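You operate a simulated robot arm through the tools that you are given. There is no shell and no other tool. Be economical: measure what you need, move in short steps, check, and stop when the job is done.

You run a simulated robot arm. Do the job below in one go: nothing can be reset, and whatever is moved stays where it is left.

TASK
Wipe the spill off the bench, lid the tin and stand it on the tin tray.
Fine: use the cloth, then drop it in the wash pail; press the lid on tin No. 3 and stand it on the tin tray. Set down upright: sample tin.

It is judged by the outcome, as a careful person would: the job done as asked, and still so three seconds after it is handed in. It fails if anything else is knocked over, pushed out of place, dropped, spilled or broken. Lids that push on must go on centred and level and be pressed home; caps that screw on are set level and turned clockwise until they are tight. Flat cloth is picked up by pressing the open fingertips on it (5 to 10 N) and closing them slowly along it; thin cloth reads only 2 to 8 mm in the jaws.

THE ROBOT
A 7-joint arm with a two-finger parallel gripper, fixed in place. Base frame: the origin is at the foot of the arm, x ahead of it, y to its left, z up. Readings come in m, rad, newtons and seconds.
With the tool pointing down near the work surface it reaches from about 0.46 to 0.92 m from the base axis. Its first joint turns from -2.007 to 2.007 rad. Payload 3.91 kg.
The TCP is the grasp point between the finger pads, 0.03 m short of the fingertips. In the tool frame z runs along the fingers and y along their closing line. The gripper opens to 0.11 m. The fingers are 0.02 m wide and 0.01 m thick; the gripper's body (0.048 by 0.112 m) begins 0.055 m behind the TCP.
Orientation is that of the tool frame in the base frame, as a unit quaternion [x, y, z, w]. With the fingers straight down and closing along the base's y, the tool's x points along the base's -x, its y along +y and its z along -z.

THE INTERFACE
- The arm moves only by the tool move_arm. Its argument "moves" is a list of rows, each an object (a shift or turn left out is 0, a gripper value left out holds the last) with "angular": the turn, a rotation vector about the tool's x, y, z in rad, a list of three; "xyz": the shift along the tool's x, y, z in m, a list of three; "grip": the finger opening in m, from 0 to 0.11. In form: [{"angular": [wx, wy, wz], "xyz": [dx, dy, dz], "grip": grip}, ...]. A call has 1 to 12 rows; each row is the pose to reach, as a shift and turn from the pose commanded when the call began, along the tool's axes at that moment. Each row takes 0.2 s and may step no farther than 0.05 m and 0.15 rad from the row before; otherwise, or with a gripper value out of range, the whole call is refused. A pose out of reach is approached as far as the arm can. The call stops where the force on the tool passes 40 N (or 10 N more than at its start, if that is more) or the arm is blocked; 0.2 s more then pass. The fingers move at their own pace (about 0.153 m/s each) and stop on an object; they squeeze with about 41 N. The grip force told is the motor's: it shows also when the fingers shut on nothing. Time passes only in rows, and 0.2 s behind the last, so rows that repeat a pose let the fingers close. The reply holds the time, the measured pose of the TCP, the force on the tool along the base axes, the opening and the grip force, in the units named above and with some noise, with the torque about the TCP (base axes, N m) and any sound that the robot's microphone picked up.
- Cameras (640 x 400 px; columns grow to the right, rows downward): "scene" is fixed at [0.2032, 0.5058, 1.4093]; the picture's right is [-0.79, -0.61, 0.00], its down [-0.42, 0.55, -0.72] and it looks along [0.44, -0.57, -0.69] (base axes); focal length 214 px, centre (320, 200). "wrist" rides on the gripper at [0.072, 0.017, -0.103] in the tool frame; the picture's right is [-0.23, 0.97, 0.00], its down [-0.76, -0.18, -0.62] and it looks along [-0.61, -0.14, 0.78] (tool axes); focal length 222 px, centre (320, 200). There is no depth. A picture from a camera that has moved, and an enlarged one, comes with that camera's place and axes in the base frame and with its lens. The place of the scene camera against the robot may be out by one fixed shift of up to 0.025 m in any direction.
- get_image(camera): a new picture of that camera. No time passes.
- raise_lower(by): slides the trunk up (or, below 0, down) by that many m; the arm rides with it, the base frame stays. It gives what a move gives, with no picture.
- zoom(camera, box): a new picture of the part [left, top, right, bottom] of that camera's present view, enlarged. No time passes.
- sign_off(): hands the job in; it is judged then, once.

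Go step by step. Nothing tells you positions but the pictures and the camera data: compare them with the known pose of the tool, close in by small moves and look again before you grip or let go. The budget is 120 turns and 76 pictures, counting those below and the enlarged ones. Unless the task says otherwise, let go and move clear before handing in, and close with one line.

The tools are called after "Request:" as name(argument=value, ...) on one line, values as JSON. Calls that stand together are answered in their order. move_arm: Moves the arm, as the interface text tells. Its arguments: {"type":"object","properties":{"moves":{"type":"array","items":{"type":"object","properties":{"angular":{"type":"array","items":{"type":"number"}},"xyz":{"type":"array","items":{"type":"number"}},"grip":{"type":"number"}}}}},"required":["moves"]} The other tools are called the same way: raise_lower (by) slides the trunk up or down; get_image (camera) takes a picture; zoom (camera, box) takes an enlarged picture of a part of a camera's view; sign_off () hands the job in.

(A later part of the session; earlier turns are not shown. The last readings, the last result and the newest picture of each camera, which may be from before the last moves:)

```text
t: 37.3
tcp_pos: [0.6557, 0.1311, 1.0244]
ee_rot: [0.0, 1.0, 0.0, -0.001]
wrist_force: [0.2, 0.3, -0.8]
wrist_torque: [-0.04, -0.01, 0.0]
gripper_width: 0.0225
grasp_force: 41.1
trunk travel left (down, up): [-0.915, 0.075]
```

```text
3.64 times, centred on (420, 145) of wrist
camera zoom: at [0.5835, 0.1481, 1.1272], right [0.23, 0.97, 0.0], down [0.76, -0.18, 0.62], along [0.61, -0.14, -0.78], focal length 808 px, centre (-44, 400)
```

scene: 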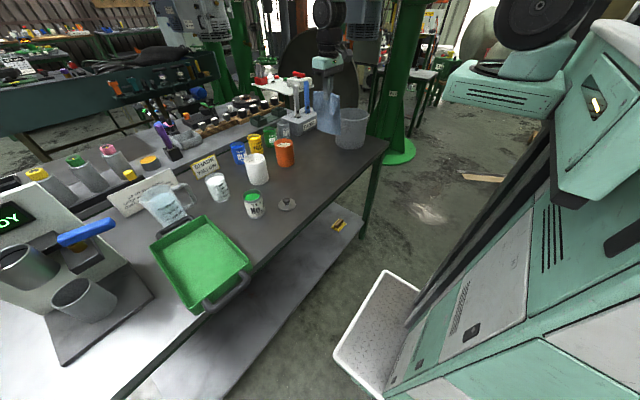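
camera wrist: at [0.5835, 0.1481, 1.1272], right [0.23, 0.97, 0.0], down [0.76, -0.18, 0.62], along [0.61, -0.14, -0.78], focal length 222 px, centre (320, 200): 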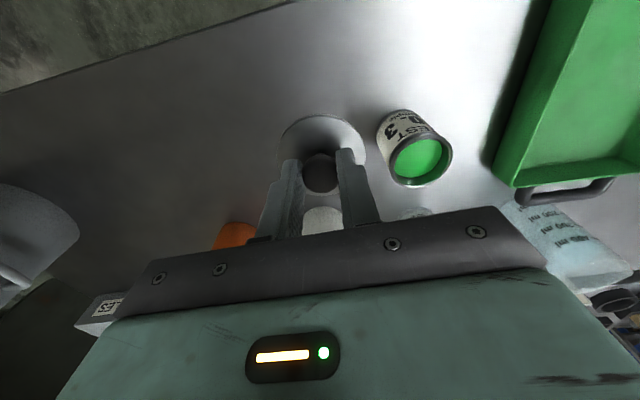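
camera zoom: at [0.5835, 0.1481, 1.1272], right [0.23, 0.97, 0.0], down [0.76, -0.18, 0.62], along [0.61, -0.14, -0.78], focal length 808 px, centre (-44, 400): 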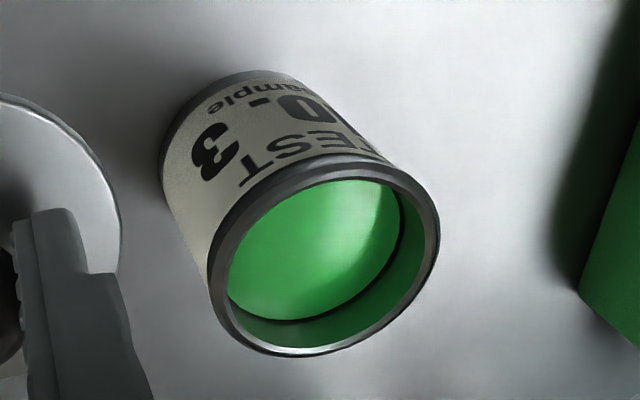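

Tin rim triangulates to (0.718,0.2255), z≈0.920. I bring the lid above it, 2.5 cm clear, and check alignment with both cameras.

Request:
move_arm(moves=[{"xyz": [-0.02, 0.03, 0]}, {"xyz": [-0.042, 0.062, 0]}, {"xyz": [-0.063, 0.0945, 0.005]}, {"xyz": [-0.063, 0.0945, 0.025]}, {"xyz": [-0.063, 0.0945, 0.04]}, {"xyz": [-0.063, 0.0945, 0.04]}])

Request:
zoom(camera="wrist", box=[220, 60, 420, 220])

Request:
zoom(camera="scene", box=[215, 160, 295, 225])

```text
t: 38.7
tcp_pos: [0.7186, 0.2268, 0.9828]
ee_rot: [0.001, 1.0, 0.0, 0.0]
wrist_force: [0.6, 0.3, -0.9]
wrist_torque: [0.01, -0.01, 0.04]
gripper_width: 0.0224
grasp_force: 41.1
trunk travel left (down, up): [-0.915, 0.075]
```

```text
2.50 times, centred on (320, 140) of wrist
camera zoom: at [0.6466, 0.2432, 1.0861], right [0.23, 0.97, 0.0], down [0.76, -0.18, 0.62], along [0.61, -0.14, -0.78], focal length 555 px, centre (320, 350)
```

zoom: 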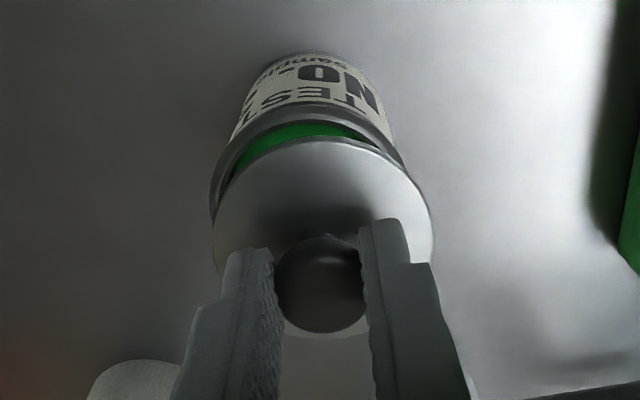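

```text
6.15 times, centred on (255, 192) of scene
camera zoom: at [0.2032, 0.5058, 1.4093], right [-0.79, -0.61, 0.0], down [-0.42, 0.55, -0.72], along [0.44, -0.57, -0.69], focal length 1320 px, centre (720, 246)
```

zoom: 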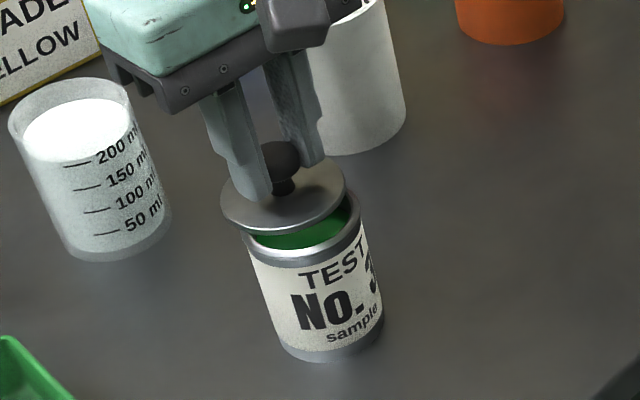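

Lid looks about 2 mm off in x and y relative to the tin. I correct and come closer to judge the edges directly.

Request:
move_arm(moves=[{"xyz": [-0.0015, -0.003, 0.006]}, {"xyz": [-0.0015, -0.003, 0.014]}, {"xyz": [-0.0015, -0.003, 0.014]}])

Request:
zoom(camera="wrist", box=[250, 90, 390, 190])

Request:
zoom(camera="scene", box=[230, 175, 280, 215])

```text
t: 39.5
tcp_pos: [0.7204, 0.2219, 0.9683]
ee_rot: [0.0, 1.0, -0.001, -0.001]
wrist_force: [-0.3, 0.7, -1.2]
wrist_torque: [0.01, -0.05, 0.02]
gripper_width: 0.0226
grasp_force: 41.3
trunk travel left (down, up): [-0.915, 0.075]
```

```text
4.00 times, centred on (320, 140) of wrist
camera zoom: at [0.6484, 0.2396, 1.0723], right [0.23, 0.97, 0.0], down [0.76, -0.18, 0.62], along [0.61, -0.14, -0.78], focal length 888 px, centre (320, 440)
```

zoom: 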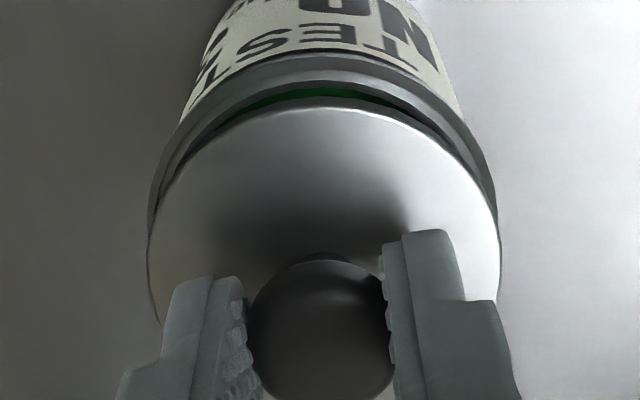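

```text
10.00 times, centred on (255, 195) of scene
camera zoom: at [0.2032, 0.5058, 1.4093], right [-0.79, -0.61, 0.0], down [-0.42, 0.55, -0.72], along [0.44, -0.57, -0.69], focal length 2145 px, centre (970, 250)
```

zoom: 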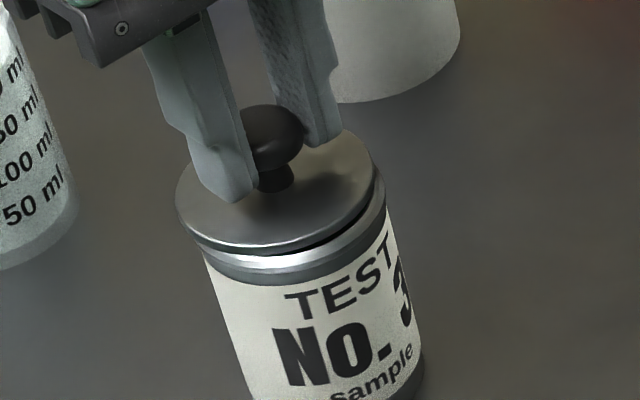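

Sideways the edges agree; in x the lid is about 2 mm too far. I correct that and lower toward contact.

Request:
move_arm(moves=[{"xyz": [0.002, 0.0005, 0]}, {"xyz": [0.002, 0.0005, 0.003]}, {"xyz": [0.002, 0.0005, 0.005]}, {"xyz": [0.002, 0.0005, 0.005]}])

Request:
zoom(camera="wrist", box=[250, 90, 390, 190])

Request:
zoom(camera="scene", box=[230, 175, 280, 215])

```text
t: 40.5
tcp_pos: [0.7183, 0.223, 0.9677]
ee_rot: [0.001, 1.0, 0.002, 0.003]
wrist_force: [-3.9, -3.9, 35.9]
wrist_torque: [-0.06, 0.26, 0.0]
gripper_width: 0.0225
grasp_force: 41.4
trunk travel left (down, up): [-0.915, 0.075]
```

```text
4.00 times, centred on (320, 140) of wrist
camera zoom: at [0.6461, 0.2406, 1.0707], right [0.23, 0.97, 0.0], down [0.76, -0.18, 0.63], along [0.61, -0.14, -0.78], focal length 888 px, centre (320, 440)
```

zoom: 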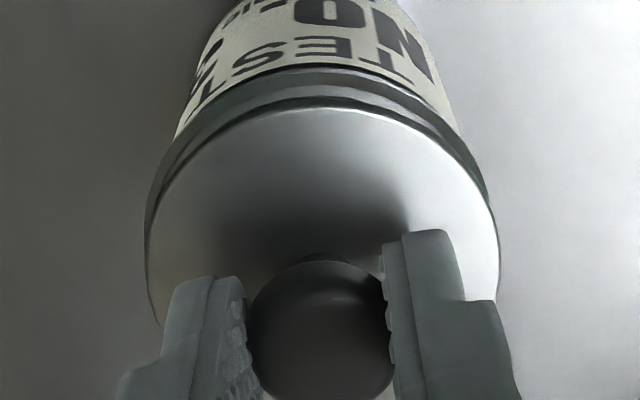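

```text
10.00 times, centred on (255, 195) of scene
camera zoom: at [0.2032, 0.5058, 1.4093], right [-0.79, -0.61, 0.0], down [-0.42, 0.55, -0.72], along [0.44, -0.57, -0.69], focal length 2145 px, centre (970, 250)
```

zoom: 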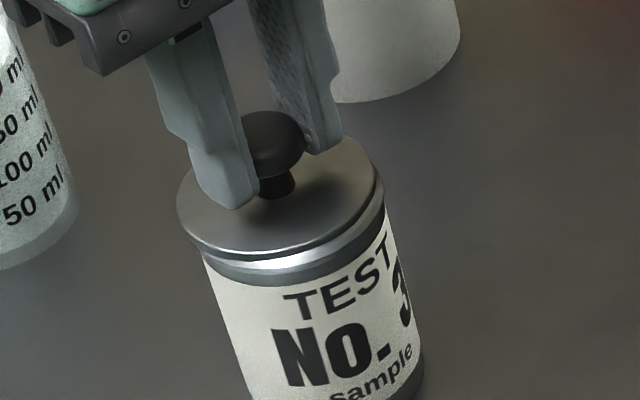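

Contact came earlier than expected (36 N, with side forces pointing −x, −y). I unload, correct about 0.6 mm each way, and approach again gently.

Request:
move_arm(moves=[{"xyz": [0, 0, -0.004]}, {"xyz": [0.0006, -0.0007, -0.005]}, {"xyz": [0.0006, -0.0007, -0.005]}])

Request:
zoom(camera="scene", box=[230, 175, 280, 215])

```text
t: 41.3
tcp_pos: [0.7177, 0.2216, 0.9666]
ee_rot: [0.0, 1.0, -0.001, -0.001]
wrist_force: [1.2, 0.7, 3.0]
wrist_torque: [0.08, -0.22, 0.0]
gripper_width: 0.0224
grasp_force: 41.3
trunk travel left (down, up): [-0.915, 0.075]
```

```text
10.00 times, centred on (255, 195) of scene
camera zoom: at [0.2032, 0.5058, 1.4093], right [-0.79, -0.61, 0.0], down [-0.42, 0.55, -0.72], along [0.44, -0.57, -0.69], focal length 2145 px, centre (970, 250)
```

zoom: 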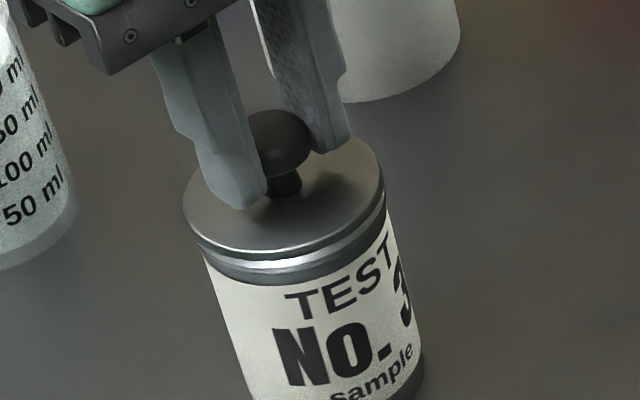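

Aligned now. I press down in small steps.

Request:
move_arm(moves=[{"xyz": [0, 0, 0.002]}, {"xyz": [0, 0, 0.004]}, {"xyz": [0, 0, 0.006]}, {"xyz": [0, 0, 0.008]}])

Request:
zoom(camera="scene", box=[230, 175, 280, 215])

Request:
zoom(camera="wrist", box=[250, 90, 390, 190])

```text
t: 42.2
tcp_pos: [0.7197, 0.2224, 0.9676]
ee_rot: [0.0, 1.0, 0.002, 0.003]
wrist_force: [-3.8, -2.9, 19.2]
wrist_torque: [-0.01, 0.18, 0.01]
gripper_width: 0.0229
grasp_force: 41.0
trunk travel left (down, up): [-0.915, 0.075]
stopped in row 4: the force on the tool passed its limit at 43 N (the readings are from after the stop); the commanded pose is now the measured one
```

```text
10.00 times, centred on (255, 195) of scene
camera zoom: at [0.2032, 0.5058, 1.4093], right [-0.79, -0.61, 0.0], down [-0.42, 0.55, -0.72], along [0.44, -0.57, -0.69], focal length 2145 px, centre (970, 250)
```

zoom: 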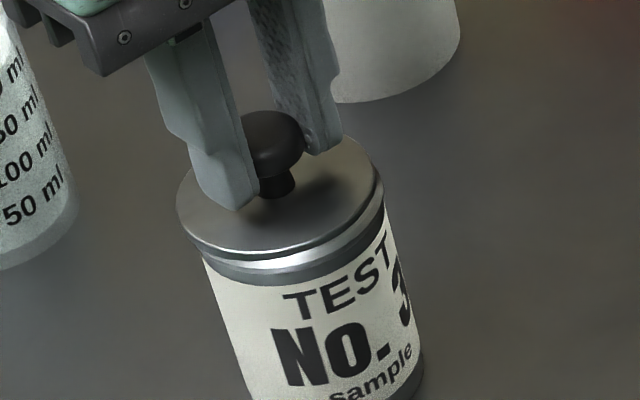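

```text
4.00 times, centred on (320, 140) of wrist
camera zoom: at [0.6462, 0.2406, 1.0705], right [0.23, 0.97, 0.0], down [0.76, -0.18, 0.63], along [0.61, -0.14, -0.78], focal length 888 px, centre (320, 440)
```

zoom: 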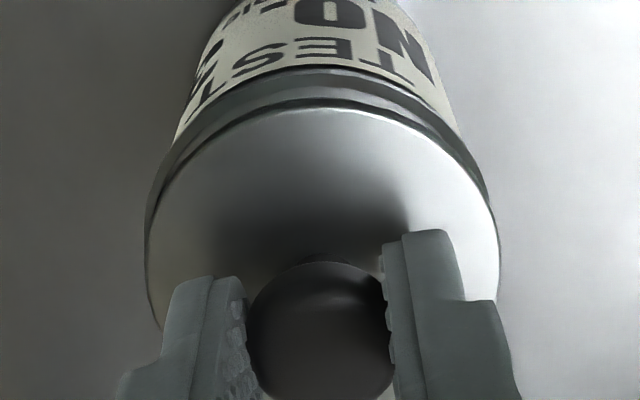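

Under load the arm yields about 2 mm outward, dragging the lid off centre. I unload, recentre, and this time press with that yield compensated.

Request:
move_arm(moves=[{"xyz": [0, 0, -0.004]}, {"angular": [0.0, 0.0, 0], "xyz": [0.002, -0.0006, -0.003]}, {"xyz": [0.002, -0.0006, -0.003]}])

Request:
zoom(camera="scene", box=[230, 175, 280, 215])

Request:
zoom(camera="wrist", box=[250, 90, 390, 190])

```text
t: 43.0
tcp_pos: [0.7167, 0.2225, 0.9681]
ee_rot: [0.0, 1.0, 0.001, 0.001]
wrist_force: [-2.6, 1.6, 5.5]
wrist_torque: [0.1, 0.06, -0.02]
gripper_width: 0.0228
grasp_force: 41.4
trunk travel left (down, up): [-0.915, 0.075]
heard: snap
```

```text
10.00 times, centred on (255, 195) of scene
camera zoom: at [0.2032, 0.5058, 1.4093], right [-0.79, -0.61, 0.0], down [-0.42, 0.55, -0.72], along [0.44, -0.57, -0.69], focal length 2145 px, centre (970, 250)
```

zoom: 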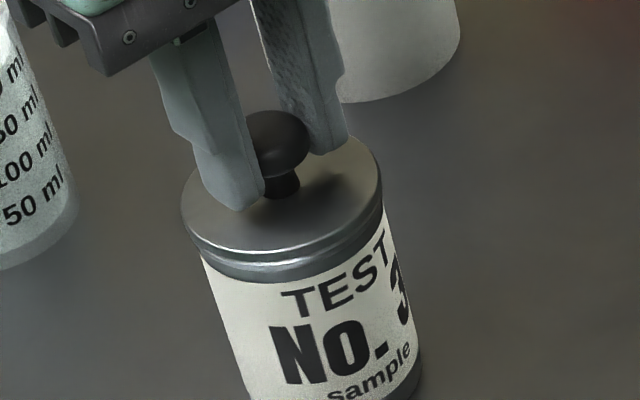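

```text
4.00 times, centred on (320, 140) of wrist
camera zoom: at [0.6439, 0.2404, 1.0717], right [0.23, 0.97, 0.0], down [0.76, -0.18, 0.62], along [0.61, -0.14, -0.78], focal length 888 px, centre (320, 440)
```

zoom: 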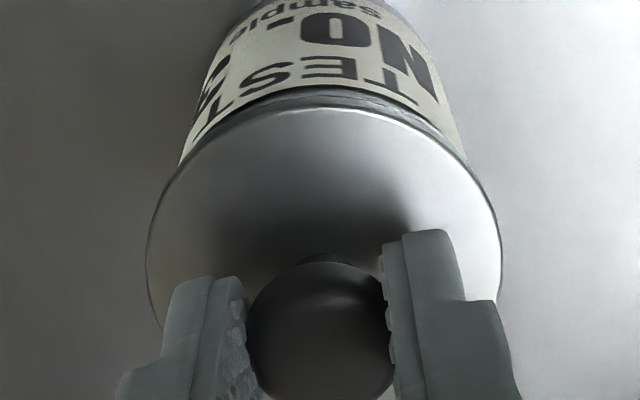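

A snap was heard and the lid now sits on the rim all round. I press straight down once more, with compensation, to be sure it is home.

Request:
move_arm(moves=[{"xyz": [0.0005, -0.0001, 0.002]}, {"xyz": [0.001, -0.0003, 0.004]}, {"xyz": [0.0015, -0.0005, 0.006]}, {"xyz": [0.002, -0.0006, 0.008]}, {"xyz": [0.0023, -0.0007, 0.009]}])

Request:
zoom(camera="scene", box=[230, 175, 280, 215])

```text
t: 43.8
tcp_pos: [0.7172, 0.2242, 0.9675]
ee_rot: [0.0, 1.0, 0.002, 0.004]
wrist_force: [-8.5, -3.4, 20.9]
wrist_torque: [-0.15, 0.45, 0.01]
gripper_width: 0.0226
grasp_force: 40.6
trunk travel left (down, up): [-0.915, 0.075]
stopped in row 3: the force on the tool passed its limit at 43 N (the readings are from after the stop); the commanded pose is now the measured one
```

```text
10.00 times, centred on (255, 195) of scene
camera zoom: at [0.2032, 0.5058, 1.4093], right [-0.79, -0.61, 0.0], down [-0.42, 0.55, -0.72], along [0.44, -0.57, -0.69], focal length 2145 px, centre (970, 250)
```

zoom: 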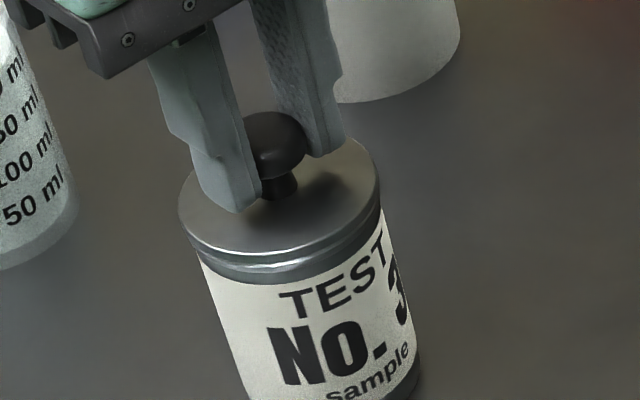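

I release the knob and back off straight up to inspect the seating.

Request:
move_arm(moves=[{"xyz": [0, 0, -0.002]}, {"xyz": [0, 0, -0.003]}, {"xyz": [0, 0, -0.003], "grip": 0.035}, {"xyz": [0, 0, -0.003], "grip": 0.05}, {"xyz": [0, 0, -0.01], "grip": 0.05}, {"xyz": [0, 0, -0.04]}, {"xyz": [0, 0, -0.07]}, {"xyz": [0, 0, -0.07]}])

Request:
zoom(camera="scene", box=[225, 170, 285, 220])

Request:
zoom(camera="wrist", box=[240, 50, 400, 170])

```text
t: 45.5
tcp_pos: [0.717, 0.222, 1.0375]
ee_rot: [-0.001, 1.0, 0.003, 0.002]
wrist_force: [0.2, -0.7, -0.3]
wrist_torque: [-0.02, 0.01, 0.02]
gripper_width: 0.0499
grasp_force: 0.0
trunk travel left (down, up): [-0.915, 0.075]
```

```text
8.00 times, centred on (255, 195) of scene
camera zoom: at [0.2032, 0.5058, 1.4093], right [-0.79, -0.61, 0.0], down [-0.42, 0.55, -0.72], along [0.44, -0.57, -0.69], focal length 1716 px, centre (840, 240)
```

zoom: 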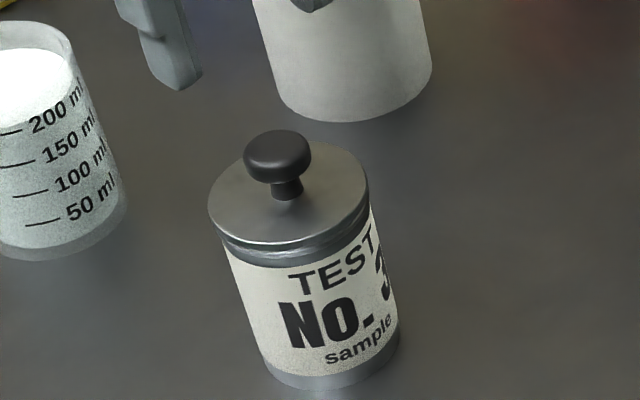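

```text
3.33 times, centred on (320, 110) of wrist
camera zoom: at [0.644, 0.2401, 1.1395], right [0.23, 0.97, 0.01], down [0.76, -0.18, 0.63], along [0.61, -0.14, -0.78], focal length 740 px, centre (320, 500)
```

zoom: 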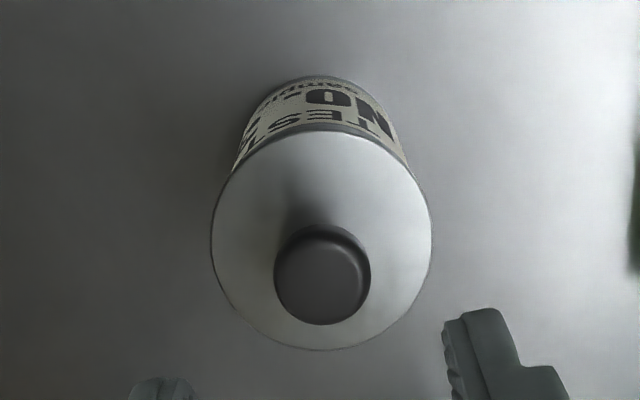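

The lid is seated, level and centred. Next I level the wrist, open wide and lower around the tin body, keeping the palm above the knob.

Request:
move_arm(moves=[{"angular": [0.006, 0.004, 0], "xyz": [0.001, 0.0015, 0.0], "grip": 0.1}, {"angular": [0.006, 0.004, 0], "xyz": [0.001, 0.0015, 0.02], "grip": 0.1}, {"angular": [0.006, 0.004, 0], "xyz": [0.001, 0.0015, 0.05]}, {"angular": [0.006, 0.004, 0], "xyz": [0.001, 0.0015, 0.085]}, {"angular": [0.006, 0.004, 0], "xyz": [0.001, 0.0015, 0.11]}, {"angular": [0.006, 0.004, 0], "xyz": [0.001, 0.0015, 0.12]}, {"angular": [0.006, 0.004, 0], "xyz": [0.001, 0.0015, 0.123]}, {"angular": [0.006, 0.004, 0], "xyz": [0.001, 0.0015, 0.123]}])

Request:
get_image(camera="wrist")

Request:
zoom(camera="scene", box=[210, 150, 310, 225])

```text
t: 47.4
tcp_pos: [0.7168, 0.2249, 0.9123]
ee_rot: [0.001, 1.0, -0.002, 0.001]
wrist_force: [0.3, 0.6, -0.2]
wrist_torque: [0.05, 0.01, 0.0]
gripper_width: 0.1001
grasp_force: 0.0
trunk travel left (down, up): [-0.915, 0.075]
```

```text
22 pictures are left
camera wrist: at [0.644, 0.2429, 1.0157], right [0.23, 0.97, 0.0], down [0.76, -0.18, 0.62], along [0.61, -0.14, -0.78], focal length 222 px, centre (320, 200)
```

wrist: 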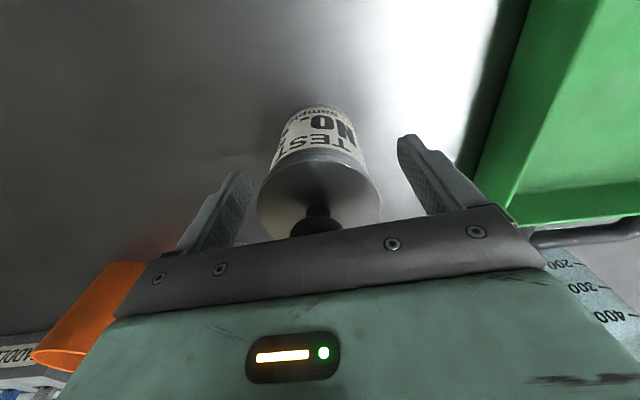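

```text
5.33 times, centred on (260, 188) of scene
camera zoom: at [0.2032, 0.5058, 1.4093], right [-0.79, -0.61, 0.0], down [-0.42, 0.55, -0.72], along [0.44, -0.57, -0.69], focal length 1144 px, centre (640, 267)
```

zoom: 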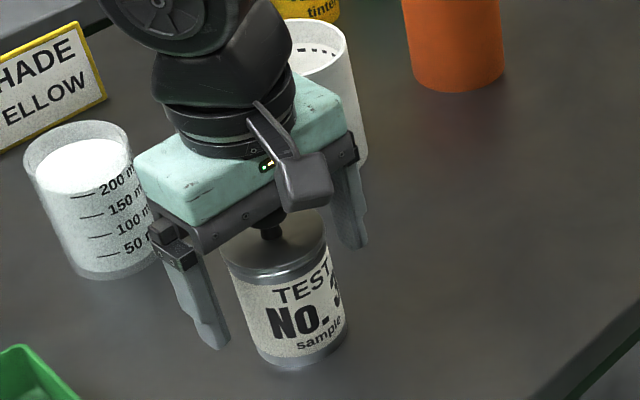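

Fingers straddle the tin. I close gradually.

Request:
move_arm(moves=[{"grip": 0.088}, {"grip": 0.08}, {"grip": 0.075}, {"grip": 0.071}, {"grip": 0.068}, {"grip": 0.065}, {"grip": 0.06}, {"grip": 0.055}, {"grip": 0.055}])

```text
t: 49.4
tcp_pos: [0.717, 0.2249, 0.9129]
ee_rot: [0.0, 1.0, 0.0, 0.0]
wrist_force: [-0.8, -1.6, 0.0]
wrist_torque: [-0.02, 0.0, 0.0]
gripper_width: 0.0608
grasp_force: 41.0
trunk travel left (down, up): [-0.915, 0.075]
```

Gripped at 60.8 mm. I lift and look.

Request:
move_arm(moves=[{"xyz": [0, 0, -0.01]}, {"xyz": [0, 0, -0.03]}, {"xyz": [0, 0, -0.06]}, {"xyz": [0, 0, -0.09]}, {"xyz": [0, 0, -0.12]}, {"xyz": [0, 0, -0.14]}, {"xyz": [0, 0, -0.14]}])

Request:
get_image(camera="wrist")

Request:
zoom(camera="scene", box=[120, 120, 320, 320])

```text
t: 51.0
tcp_pos: [0.7152, 0.2268, 1.0522]
ee_rot: [0.0, 1.0, -0.001, 0.001]
wrist_force: [-0.5, 0.1, 0.6]
wrist_torque: [0.02, -0.03, 0.01]
gripper_width: 0.0604
grasp_force: 41.0
trunk travel left (down, up): [-0.915, 0.075]
heard: snap
```

```text
20 pictures are left
camera wrist: at [0.6436, 0.2432, 1.1561], right [0.23, 0.97, 0.0], down [0.76, -0.18, 0.63], along [0.61, -0.14, -0.78], focal length 222 px, centre (320, 200)
```

wrist: 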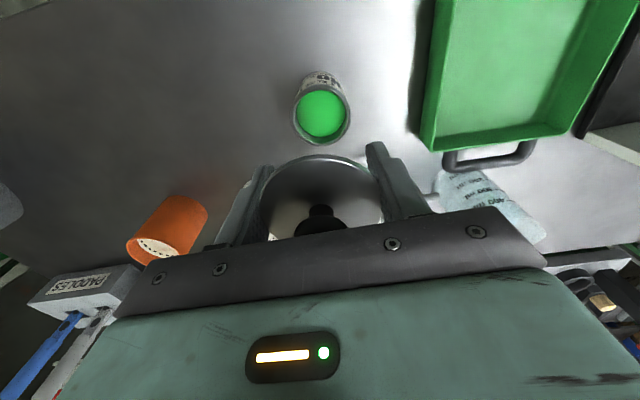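

```text
2.00 times, centred on (220, 220) of scene
camera zoom: at [0.2032, 0.5058, 1.4093], right [-0.79, -0.61, 0.0], down [-0.42, 0.55, -0.72], along [0.44, -0.57, -0.69], focal length 429 px, centre (520, 160)
```

zoom: 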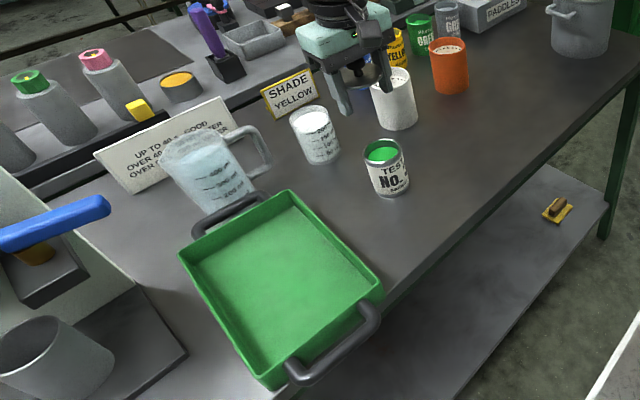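

The fingers had closed on the lid's edge and pulled the lid off; the tin still stands on the bench. I look closely at lid and tin before putting it right.

Request:
zoom(camera="scene", box=[210, 115, 290, 180])

Request:
zoom(camera="wrist", box=[240, 50, 420, 180])

```text
6.15 times, centred on (250, 148) of scene
camera zoom: at [0.2032, 0.5058, 1.4093], right [-0.79, -0.61, 0.0], down [-0.42, 0.55, -0.72], along [0.44, -0.57, -0.69], focal length 1320 px, centre (751, 523)
```

zoom: 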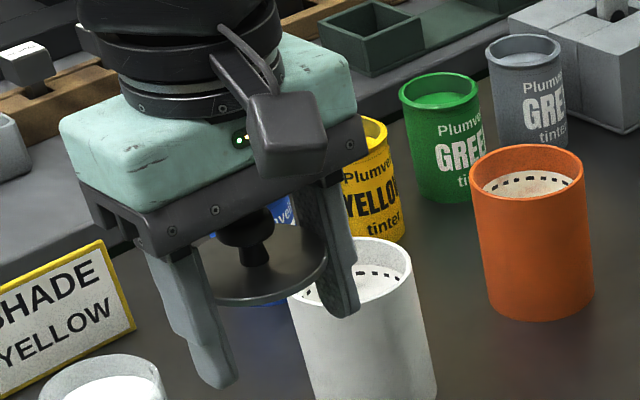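

```text
3.08 times, centred on (330, 115) of wrist
camera zoom: at [0.6436, 0.2432, 1.1561], right [0.23, 0.97, 0.0], down [0.76, -0.18, 0.63], along [0.61, -0.14, -0.78], focal length 684 px, centre (289, 462)
```

zoom: 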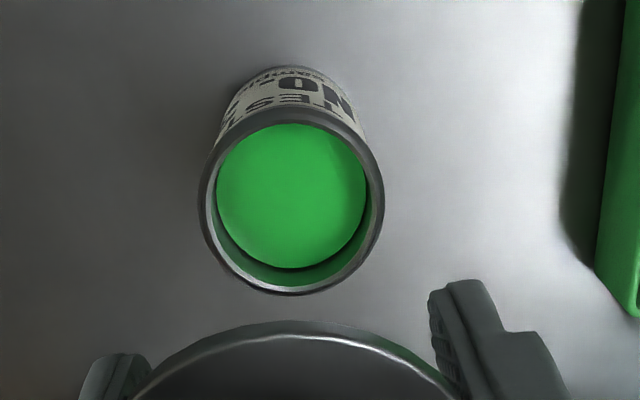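

The lid's plate is as wide as the rim, so carrying must be done by the tin's body without the lid. I'll rest the lid back on the tin, regrip it by the knob, park it, move the tin to the tray, and lid it there. First, lower the lid back along the same path.

Request:
move_arm(moves=[{"xyz": [0, 0, 0.03]}, {"xyz": [0, 0, 0.06]}, {"xyz": [0, 0, 0.09]}, {"xyz": [0, 0, 0.115]}, {"xyz": [0, 0, 0.13]}, {"xyz": [0, 0, 0.135]}, {"xyz": [0, 0, 0.135]}])

Request:
zoom(camera="scene", box=[225, 170, 285, 220])

```text
t: 52.5
tcp_pos: [0.7179, 0.2262, 0.9167]
ee_rot: [0.0, 1.0, 0.0, 0.001]
wrist_force: [0.1, 0.1, -1.2]
wrist_torque: [0.0, 0.0, 0.01]
gripper_width: 0.0605
grasp_force: 40.9
trunk travel left (down, up): [-0.915, 0.075]
```

```text
8.00 times, centred on (255, 195) of scene
camera zoom: at [0.2032, 0.5058, 1.4093], right [-0.79, -0.61, 0.0], down [-0.42, 0.55, -0.72], along [0.44, -0.57, -0.69], focal length 1716 px, centre (840, 240)
```

zoom: 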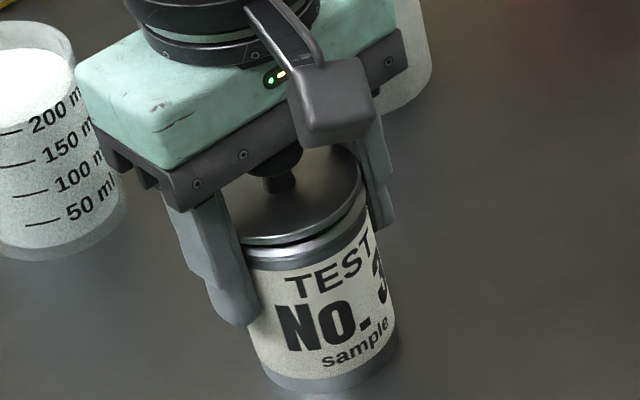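

Request:
move_arm(moves=[{"xyz": [0, 0, 0.002]}, {"xyz": [0, 0, 0.004]}, {"xyz": [0, 0, 0.004]}])

```text
t: 53.4
tcp_pos: [0.7165, 0.2262, 0.9134]
ee_rot: [0.0, 1.0, -0.001, 0.0]
wrist_force: [-0.5, -0.3, -1.0]
wrist_torque: [-0.02, 0.0, 0.01]
gripper_width: 0.0608
grasp_force: 40.6
trunk travel left (down, up): [-0.915, 0.075]
```

Request:
move_arm(moves=[{"xyz": [0, 0, 0.001]}, {"xyz": [0, 0, 0.002]}, {"xyz": [0, 0, 0.002]}])

```text
t: 54.1
tcp_pos: [0.7179, 0.2255, 0.9121]
ee_rot: [0.0, 1.0, -0.001, 0.001]
wrist_force: [0.0, 0.4, 0.4]
wrist_torque: [0.03, 0.02, -0.03]
gripper_width: 0.0605
grasp_force: 41.1
trunk travel left (down, up): [-0.915, 0.075]
```

Request:
move_arm(moves=[{"xyz": [0, 0, 0.001]}, {"xyz": [0, 0, 0.002]}, {"xyz": [0, 0, 0.002]}])

```text
t: 55.0
tcp_pos: [0.7173, 0.2261, 0.9115]
ee_rot: [0.0, 1.0, 0.001, 0.003]
wrist_force: [-3.4, 0.6, 20.3]
wrist_torque: [0.31, 0.0, 0.07]
gripper_width: 0.0608
grasp_force: 41.0
trunk travel left (down, up): [-0.915, 0.075]
heard: snap
```

A snap again at 20 N: the lid has seated. I open, rise clear, and check it.

Request:
move_arm(moves=[{"xyz": [0, 0, -0.001], "grip": 0.07}, {"xyz": [0, 0, -0.001], "grip": 0.1}, {"xyz": [0, 0, -0.001], "grip": 0.1}, {"xyz": [0, 0, -0.03]}, {"xyz": [0, 0, -0.07]}, {"xyz": [0, 0, -0.11]}, {"xyz": [0, 0, -0.14]}, {"xyz": [0, 0, -0.14]}])

Request:
zoom(camera="scene", box=[230, 175, 280, 215])

Request:
zoom(camera="wrist", box=[270, 60, 370, 160])

```text
t: 56.8
tcp_pos: [0.717, 0.2261, 1.0506]
ee_rot: [-0.001, 1.0, -0.001, 0.0]
wrist_force: [-0.5, 0.7, -0.1]
wrist_torque: [0.01, 0.02, 0.0]
gripper_width: 0.1
grasp_force: 0.0
trunk travel left (down, up): [-0.915, 0.075]
```

```text
10.00 times, centred on (255, 195) of scene
camera zoom: at [0.2032, 0.5058, 1.4093], right [-0.79, -0.61, 0.0], down [-0.42, 0.55, -0.72], along [0.44, -0.57, -0.69], focal length 2145 px, centre (970, 250)
```

zoom: 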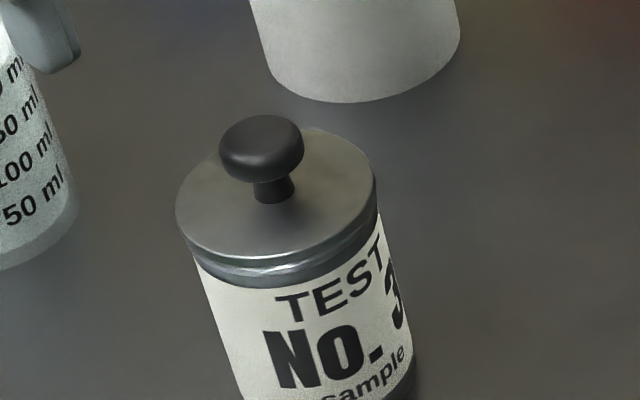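

```text
4.00 times, centred on (320, 110) of wrist
camera zoom: at [0.6433, 0.2437, 1.1543], right [0.23, 0.97, 0.0], down [0.76, -0.18, 0.63], along [0.61, -0.14, -0.78], focal length 888 px, centre (320, 560)
```

zoom: 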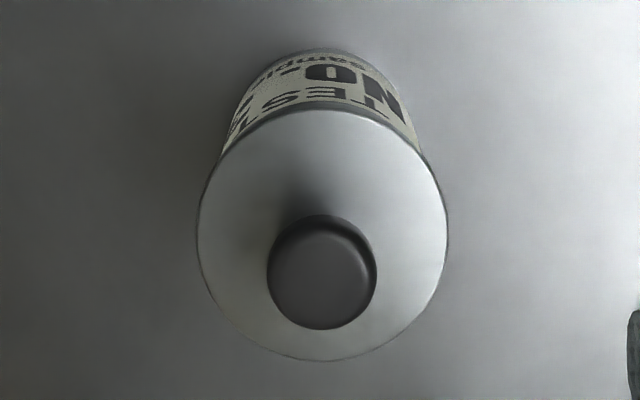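

Lid level and centred. I press the knob once from above with closed fingertips to be sure it is home.

Request:
move_arm(moves=[{"xyz": [0.001, 0.001, 0.01], "grip": 0.0}, {"xyz": [0.001, 0.001, 0.03], "grip": 0.0}, {"xyz": [0.001, 0.001, 0.045]}, {"xyz": [0.001, 0.001, 0.05]}, {"xyz": [0.001, 0.001, 0.053]}, {"xyz": [0.001, 0.001, 0.056]}, {"xyz": [0.001, 0.001, 0.059]}, {"xyz": [0.0015, 0.001, 0.061]}, {"xyz": [0.002, 0.001, 0.063]}, {"xyz": [0.0025, 0.001, 0.065]}, {"xyz": [0.003, 0.001, 0.067]}])

```text
t: 59.1
tcp_pos: [0.7139, 0.2274, 0.9832]
ee_rot: [0.0, 1.0, 0.0, 0.002]
wrist_force: [-0.6, -1.9, 8.1]
wrist_torque: [-0.01, 0.04, -0.05]
gripper_width: 0.0
grasp_force: 37.5
trunk travel left (down, up): [-0.915, 0.075]
```

Request:
move_arm(moves=[{"xyz": [0.0003, 0, 0.001]}, {"xyz": [0.0006, 0, 0.002]}, {"xyz": [0.001, 0, 0.003]}, {"xyz": [0.0013, 0, 0.004]}])

```text
t: 60.2
tcp_pos: [0.7155, 0.2272, 0.9844]
ee_rot: [0.001, 1.0, 0.002, 0.004]
wrist_force: [-4.2, -4.2, 18.7]
wrist_torque: [-0.12, 0.16, -0.02]
gripper_width: 0.0
grasp_force: 37.7
trunk travel left (down, up): [-0.915, 0.075]
stopped in row 4: the force on the tool passed its limit at 42 N (the readings are from after the stop); the commanded pose is now the measured one
```

Pressed with 42 N, no further travel: the lid is home. Now I rise, back off toward me, and tilt the hand 40° so the fingers can hold the tin's body below the lid.

Request:
move_arm(moves=[{"xyz": [0, 0, -0.04]}, {"xyz": [0.02, 0, -0.075], "grip": 0.1}, {"xyz": [0.05, 0, -0.085], "angular": [0.001, -0.14, 0]}, {"xyz": [0.076, 0, -0.085], "angular": [0.002, -0.28, 0]}, {"xyz": [0.076, 0, -0.085], "angular": [0.003, -0.42, 0]}, {"xyz": [0.076, 0, -0.085], "angular": [0.004, -0.56, 0]}, {"xyz": [0.076, 0, -0.085], "angular": [0.004, -0.692, 0]}, {"xyz": [0.076, 0, -0.085], "angular": [0.004, -0.692, 0]}, {"xyz": [0.076, 0, -0.085], "angular": [0.004, -0.692, 0]}])

Request:
get_image(camera="wrist")

```text
t: 62.2
tcp_pos: [0.6367, 0.2276, 1.0663]
ee_rot: [0.001, 0.939, -0.001, 0.344]
wrist_force: [-0.6, -0.4, 0.8]
wrist_torque: [-0.03, 0.03, 0.0]
gripper_width: 0.0998
grasp_force: 0.0
trunk travel left (down, up): [-0.915, 0.075]
```

```text
13 pictures are left
camera wrist: at [0.5157, 0.2455, 1.0986], right [0.18, 0.97, 0.14], down [0.18, -0.18, 0.97], along [0.97, -0.14, -0.21], focal length 222 px, centre (320, 200)
```

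wrist: 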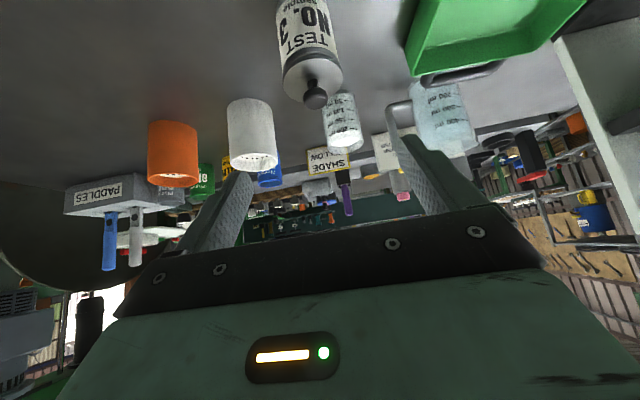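

Tilt is good. I go to the standoff, then slide in along the finger direction with a check before the end.

Request:
move_arm(moves=[{"xyz": [0.025, 0, 0.03]}, {"xyz": [0.05, 0, 0.06]}, {"xyz": [0.0602, 0, 0.0751]}, {"xyz": [0.0602, 0, 0.11]}, {"xyz": [0.0602, 0, 0.14]}, {"xyz": [0.0602, 0, 0.14]}])

Request:
get_image(camera="wrist")

Request:
zoom(camera="scene", box=[200, 150, 320, 240])

```text
t: 63.6
tcp_pos: [0.6825, 0.2287, 0.9197]
ee_rot: [0.001, 0.939, -0.002, 0.343]
wrist_force: [-0.1, -0.4, -0.2]
wrist_torque: [0.01, 0.01, -0.02]
gripper_width: 0.1
grasp_force: 0.0
trunk travel left (down, up): [-0.915, 0.075]
```

```text
12 pictures are left
camera wrist: at [0.5606, 0.2456, 0.9533], right [0.18, 0.97, 0.15], down [0.18, -0.18, 0.97], along [0.97, -0.14, -0.21], focal length 222 px, centre (320, 200)
```

wrist: 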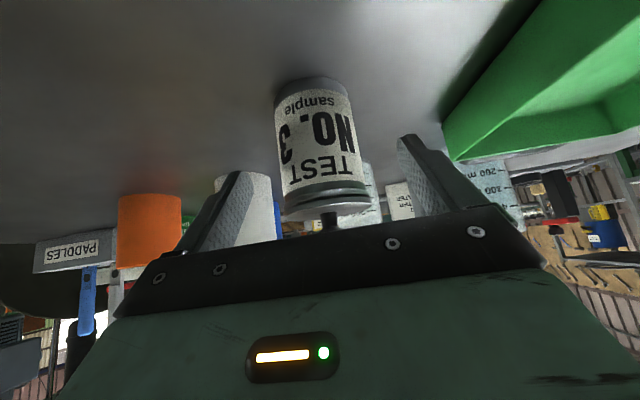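

```text
4.44 times, centred on (260, 195) of scene
camera zoom: at [0.2032, 0.5058, 1.4093], right [-0.79, -0.61, 0.0], down [-0.42, 0.55, -0.72], along [0.44, -0.57, -0.69], focal length 953 px, centre (587, 222)
```

zoom: 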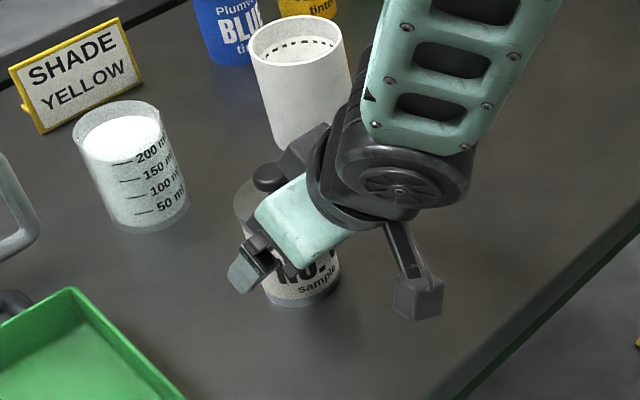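

Request:
zoom(camera="wrist", box=[260, 140, 390, 240])

```text
4.00 times, centred on (325, 190) of wrist
camera zoom: at [0.5606, 0.2456, 0.9533], right [0.18, 0.97, 0.15], down [0.18, -0.18, 0.97], along [0.97, -0.14, -0.21], focal length 888 px, centre (300, 240)
```

zoom: 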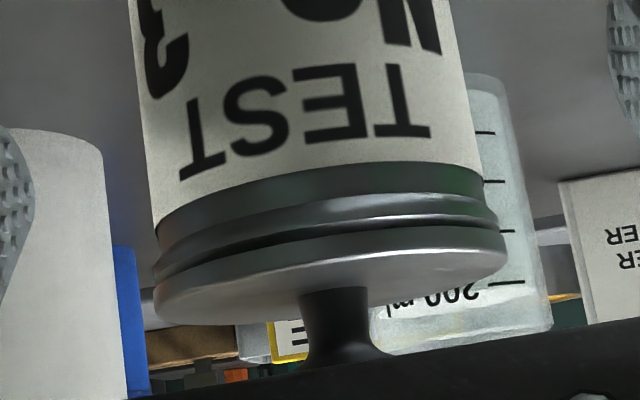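

Side view shows the lid level and tight on the rim. I finish the approach and close on the body slowly.

Request:
move_arm(moves=[{"xyz": [0, 0, 0.02]}, {"xyz": [0, 0, 0.033]}, {"xyz": [0, 0, 0.033]}, {"xyz": [0, 0, 0.033], "grip": 0.085}, {"xyz": [0, 0, 0.033], "grip": 0.075}, {"xyz": [0, 0, 0.033], "grip": 0.069}, {"xyz": [0, 0, 0.033], "grip": 0.065}, {"xyz": [0, 0, 0.033], "grip": 0.061}, {"xyz": [0, 0, 0.033], "grip": 0.058}, {"xyz": [0, 0, 0.033], "grip": 0.052}, {"xyz": [0, 0, 0.033], "grip": 0.048}, {"xyz": [0, 0, 0.033], "grip": 0.048}])

Request:
get_image(camera="wrist")

```text
t: 66.2
tcp_pos: [0.7035, 0.229, 0.8962]
ee_rot: [0.001, 0.939, -0.002, 0.343]
wrist_force: [0.7, -0.3, 0.6]
wrist_torque: [0.03, -0.01, -0.04]
gripper_width: 0.0584
grasp_force: 40.9
trunk travel left (down, up): [-0.915, 0.075]
```

```text
9 pictures are left
camera wrist: at [0.5815, 0.2455, 0.9283], right [0.18, 0.97, 0.14], down [0.18, -0.18, 0.97], along [0.97, -0.14, -0.21], focal length 222 px, centre (320, 200)
```

wrist: 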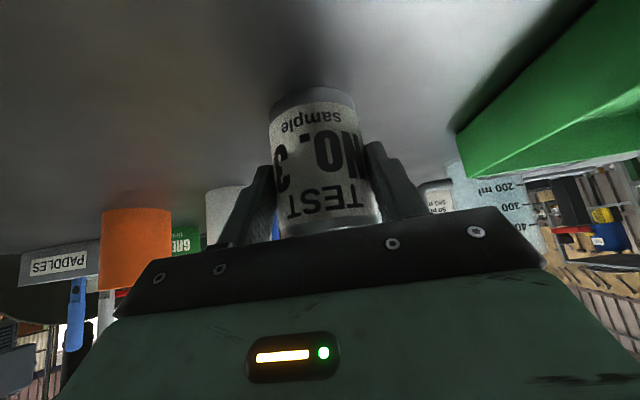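

Gripped on the body (58.4 mm, narrower than the lid). I lift straight up 15 cm.

Request:
move_arm(moves=[{"xyz": [-0.0065, 0, -0.0076]}, {"xyz": [-0.0194, 0, -0.0229]}, {"xyz": [-0.0388, 0, -0.0458]}, {"xyz": [-0.0582, 0, -0.0687]}, {"xyz": [-0.0775, 0, -0.0916]}, {"xyz": [-0.0969, 0, -0.1145]}, {"xyz": [-0.0969, 0, -0.1145]}])

Request:
zoom(camera="scene", box=[140, 110, 320, 290])

```text
t: 67.8
tcp_pos: [0.7032, 0.2271, 1.045]
ee_rot: [-0.001, 0.939, 0.0, 0.343]
wrist_force: [-0.3, 0.0, -2.9]
wrist_torque: [-0.05, 0.04, -0.02]
gripper_width: 0.0584
grasp_force: 40.4
trunk travel left (down, up): [-0.915, 0.075]
```

```text
2.22 times, centred on (230, 200) of scene
camera zoom: at [0.2032, 0.5058, 1.4093], right [-0.79, -0.61, 0.0], down [-0.42, 0.55, -0.72], along [0.44, -0.57, -0.69], focal length 477 px, centre (520, 200)
```

zoom: 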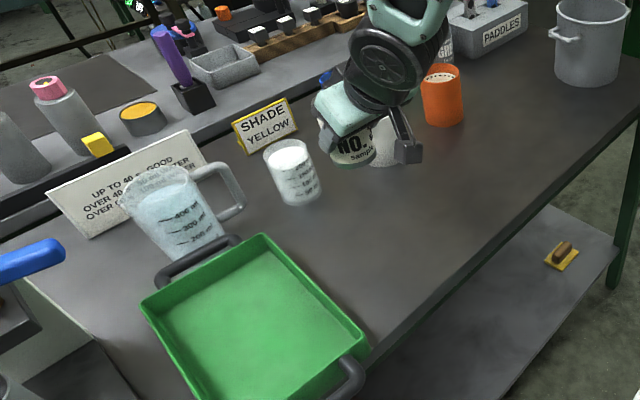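

Tin held upright with the lid on. I carry it across to over the tray.

Request:
move_arm(moves=[{"xyz": [-0.002, 0.02, 0.002]}, {"xyz": [-0.005, 0.055, 0.004]}, {"xyz": [-0.008, 0.09, 0.006]}, {"xyz": [-0.01, 0.125, 0.008]}, {"xyz": [-0.012, 0.16, 0.01]}, {"xyz": [-0.014, 0.19, 0.012]}, {"xyz": [-0.0153, 0.21, 0.0129]}, {"xyz": [-0.0153, 0.222, 0.0129]}, {"xyz": [-0.0153, 0.222, 0.0129]}])

Request:
get_image(camera="wrist")

Request:
zoom(camera="scene", box=[120, 130, 300, 330])

```text
t: 69.8
tcp_pos: [0.7248, 0.4497, 1.0437]
ee_rot: [0.002, 0.939, -0.001, 0.343]
wrist_force: [0.3, -0.8, -2.7]
wrist_torque: [0.04, 0.03, 0.02]
gripper_width: 0.0583
grasp_force: 41.1
trunk travel left (down, up): [-0.915, 0.075]
```

```text
7 pictures are left
camera wrist: at [0.6022, 0.4668, 1.0766], right [0.18, 0.97, 0.14], down [0.18, -0.18, 0.97], along [0.97, -0.14, -0.21], focal length 222 px, centre (320, 200)
```

wrist: 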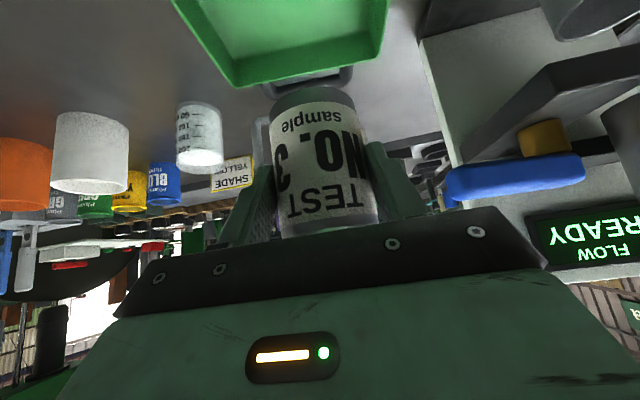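

```text
2.00 times, centred on (210, 230) of scene
camera zoom: at [0.2032, 0.5058, 1.4093], right [-0.79, -0.61, 0.0], down [-0.42, 0.55, -0.72], along [0.44, -0.57, -0.69], focal length 429 px, centre (540, 140)
```

zoom: 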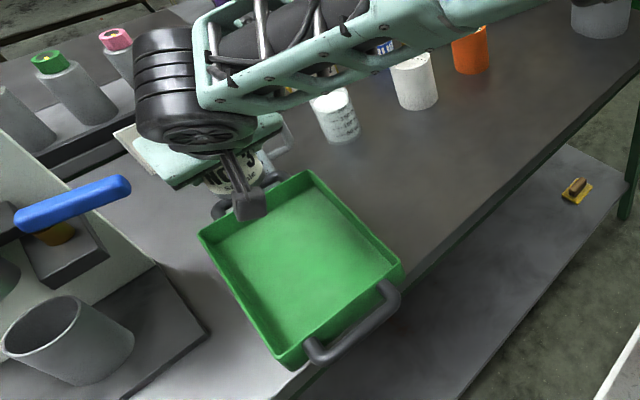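

Tray rim is at z≈0.89, x 0.55–0.81, y 0.37–0.53, so the tin is over its inside with good margins. I lower to about 1 cm above the floor.

Request:
move_arm(moves=[{"xyz": [0.0194, 0, 0.0229]}, {"xyz": [0.0388, 0, 0.0458]}, {"xyz": [0.0582, 0, 0.0687]}, {"xyz": [0.0711, 0, 0.0839]}, {"xyz": [0.0808, 0, 0.0954]}, {"xyz": [0.0872, 0, 0.103]}, {"xyz": [0.0872, 0, 0.103]}])

Request:
get_image(camera="wrist")

```text
t: 71.4
tcp_pos: [0.7195, 0.444, 0.9214]
ee_rot: [0.001, 0.939, -0.001, 0.343]
wrist_force: [0.1, 0.4, -2.7]
wrist_torque: [-0.01, 0.02, 0.03]
gripper_width: 0.0586
grasp_force: 40.4
out of reach, approached as far as the arm can: row 5, 6, 7
trunk travel left (down, up): [-0.915, 0.075]
```

```text
5 pictures are left
camera wrist: at [0.5976, 0.4627, 0.9535], right [0.18, 0.97, 0.14], down [0.18, -0.18, 0.97], along [0.97, -0.14, -0.21], focal length 222 px, centre (320, 200)
```

wrist: 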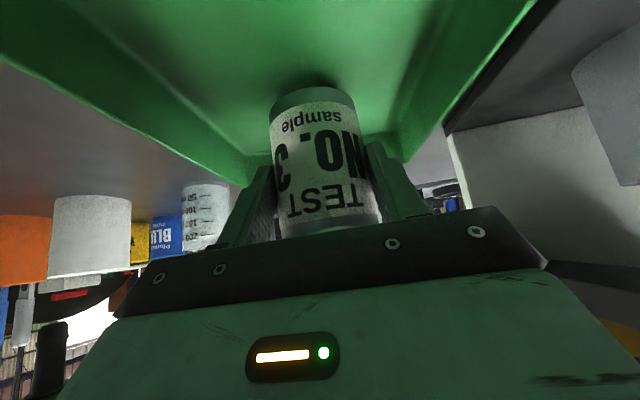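

The arm's reach is at its limit here, so I use the trunk for the rest of the descent.

Request:
raise_lower(by=-0.015)

```text
t: 72.0
tcp_pos: [0.7201, 0.4447, 0.9062]
ee_rot: [0.001, 0.939, -0.001, 0.343]
wrist_force: [-0.2, 0.2, -2.1]
wrist_torque: [-0.02, 0.09, 0.0]
gripper_width: 0.0583
grasp_force: 41.1
trunk travel left (down, up): [-0.9, 0.09]
```

Request:
raise_lower(by=-0.003)

```text
t: 72.5
tcp_pos: [0.7189, 0.4454, 0.9033]
ee_rot: [0.002, 0.939, -0.002, 0.343]
wrist_force: [0.3, 0.2, -2.5]
wrist_torque: [0.01, 0.05, 0.0]
gripper_width: 0.0586
grasp_force: 40.6
trunk travel left (down, up): [-0.897, 0.093]
```

Request:
raise_lower(by=-0.002)

```text
t: 73.0
tcp_pos: [0.7197, 0.4449, 0.9016]
ee_rot: [0.001, 0.939, -0.001, 0.343]
wrist_force: [-0.5, -2.2, 4.4]
wrist_torque: [-0.04, 0.01, -0.02]
gripper_width: 0.0587
grasp_force: 41.0
trunk travel left (down, up): [-0.895, 0.095]
```

Contact with the tray floor. I open the fingers gently, then withdraw back along the finger direction.

Request:
move_arm(moves=[{"grip": 0.064}, {"grip": 0.072}, {"grip": 0.08}, {"grip": 0.085}, {"grip": 0.085}])

Request:
move_arm(moves=[{"xyz": [0, 0, -0.02]}, {"xyz": [0, 0, -0.05]}, {"xyz": [0, 0, -0.08]}, {"xyz": [0, 0, -0.11]}, {"xyz": [0, 0, -0.14]}, {"xyz": [0, 0, -0.17]}, {"xyz": [0, 0, -0.17]}])

Request:
get_image(camera="wrist")

Request:
get_image(camera="scene")

```text
t: 74.2
tcp_pos: [0.7196, 0.4448, 0.9011]
ee_rot: [0.0, 0.939, -0.001, 0.343]
wrist_force: [-0.1, 0.0, -0.9]
wrist_torque: [0.0, 0.01, 0.02]
gripper_width: 0.0849
grasp_force: 0.0
trunk travel left (down, up): [-0.895, 0.095]
```

```text
t: 75.8
tcp_pos: [0.6093, 0.4453, 1.0324]
ee_rot: [0.0, 0.939, -0.001, 0.343]
wrist_force: [0.2, 0.3, -0.1]
wrist_torque: [0.02, 0.03, -0.01]
gripper_width: 0.0848
grasp_force: 0.0
trunk travel left (down, up): [-0.895, 0.095]
```

```text
4 pictures are left
camera wrist: at [0.4883, 0.463, 1.0642], right [0.18, 0.97, 0.14], down [0.18, -0.18, 0.97], along [0.97, -0.14, -0.21], focal length 222 px, centre (320, 200)
```

wrist: 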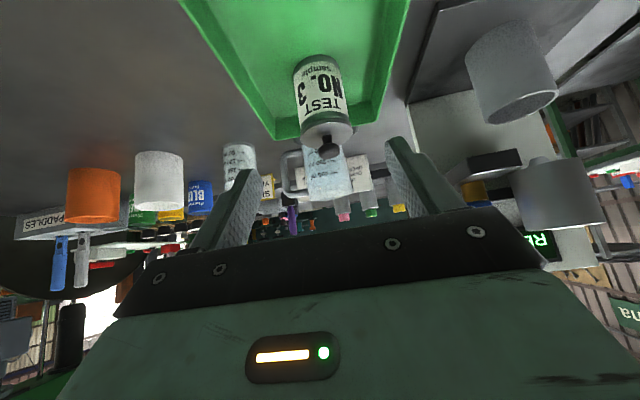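

```text
3 pictures are left
```

scene: 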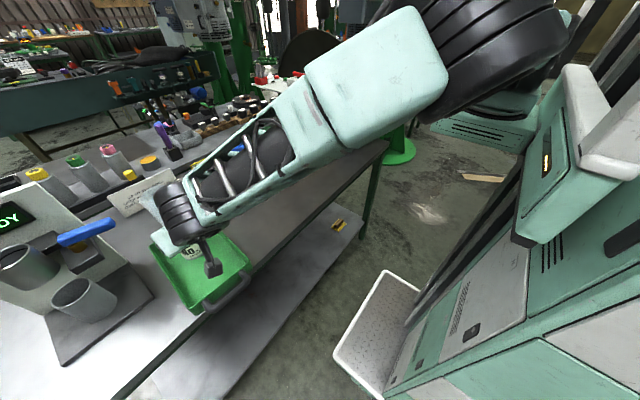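

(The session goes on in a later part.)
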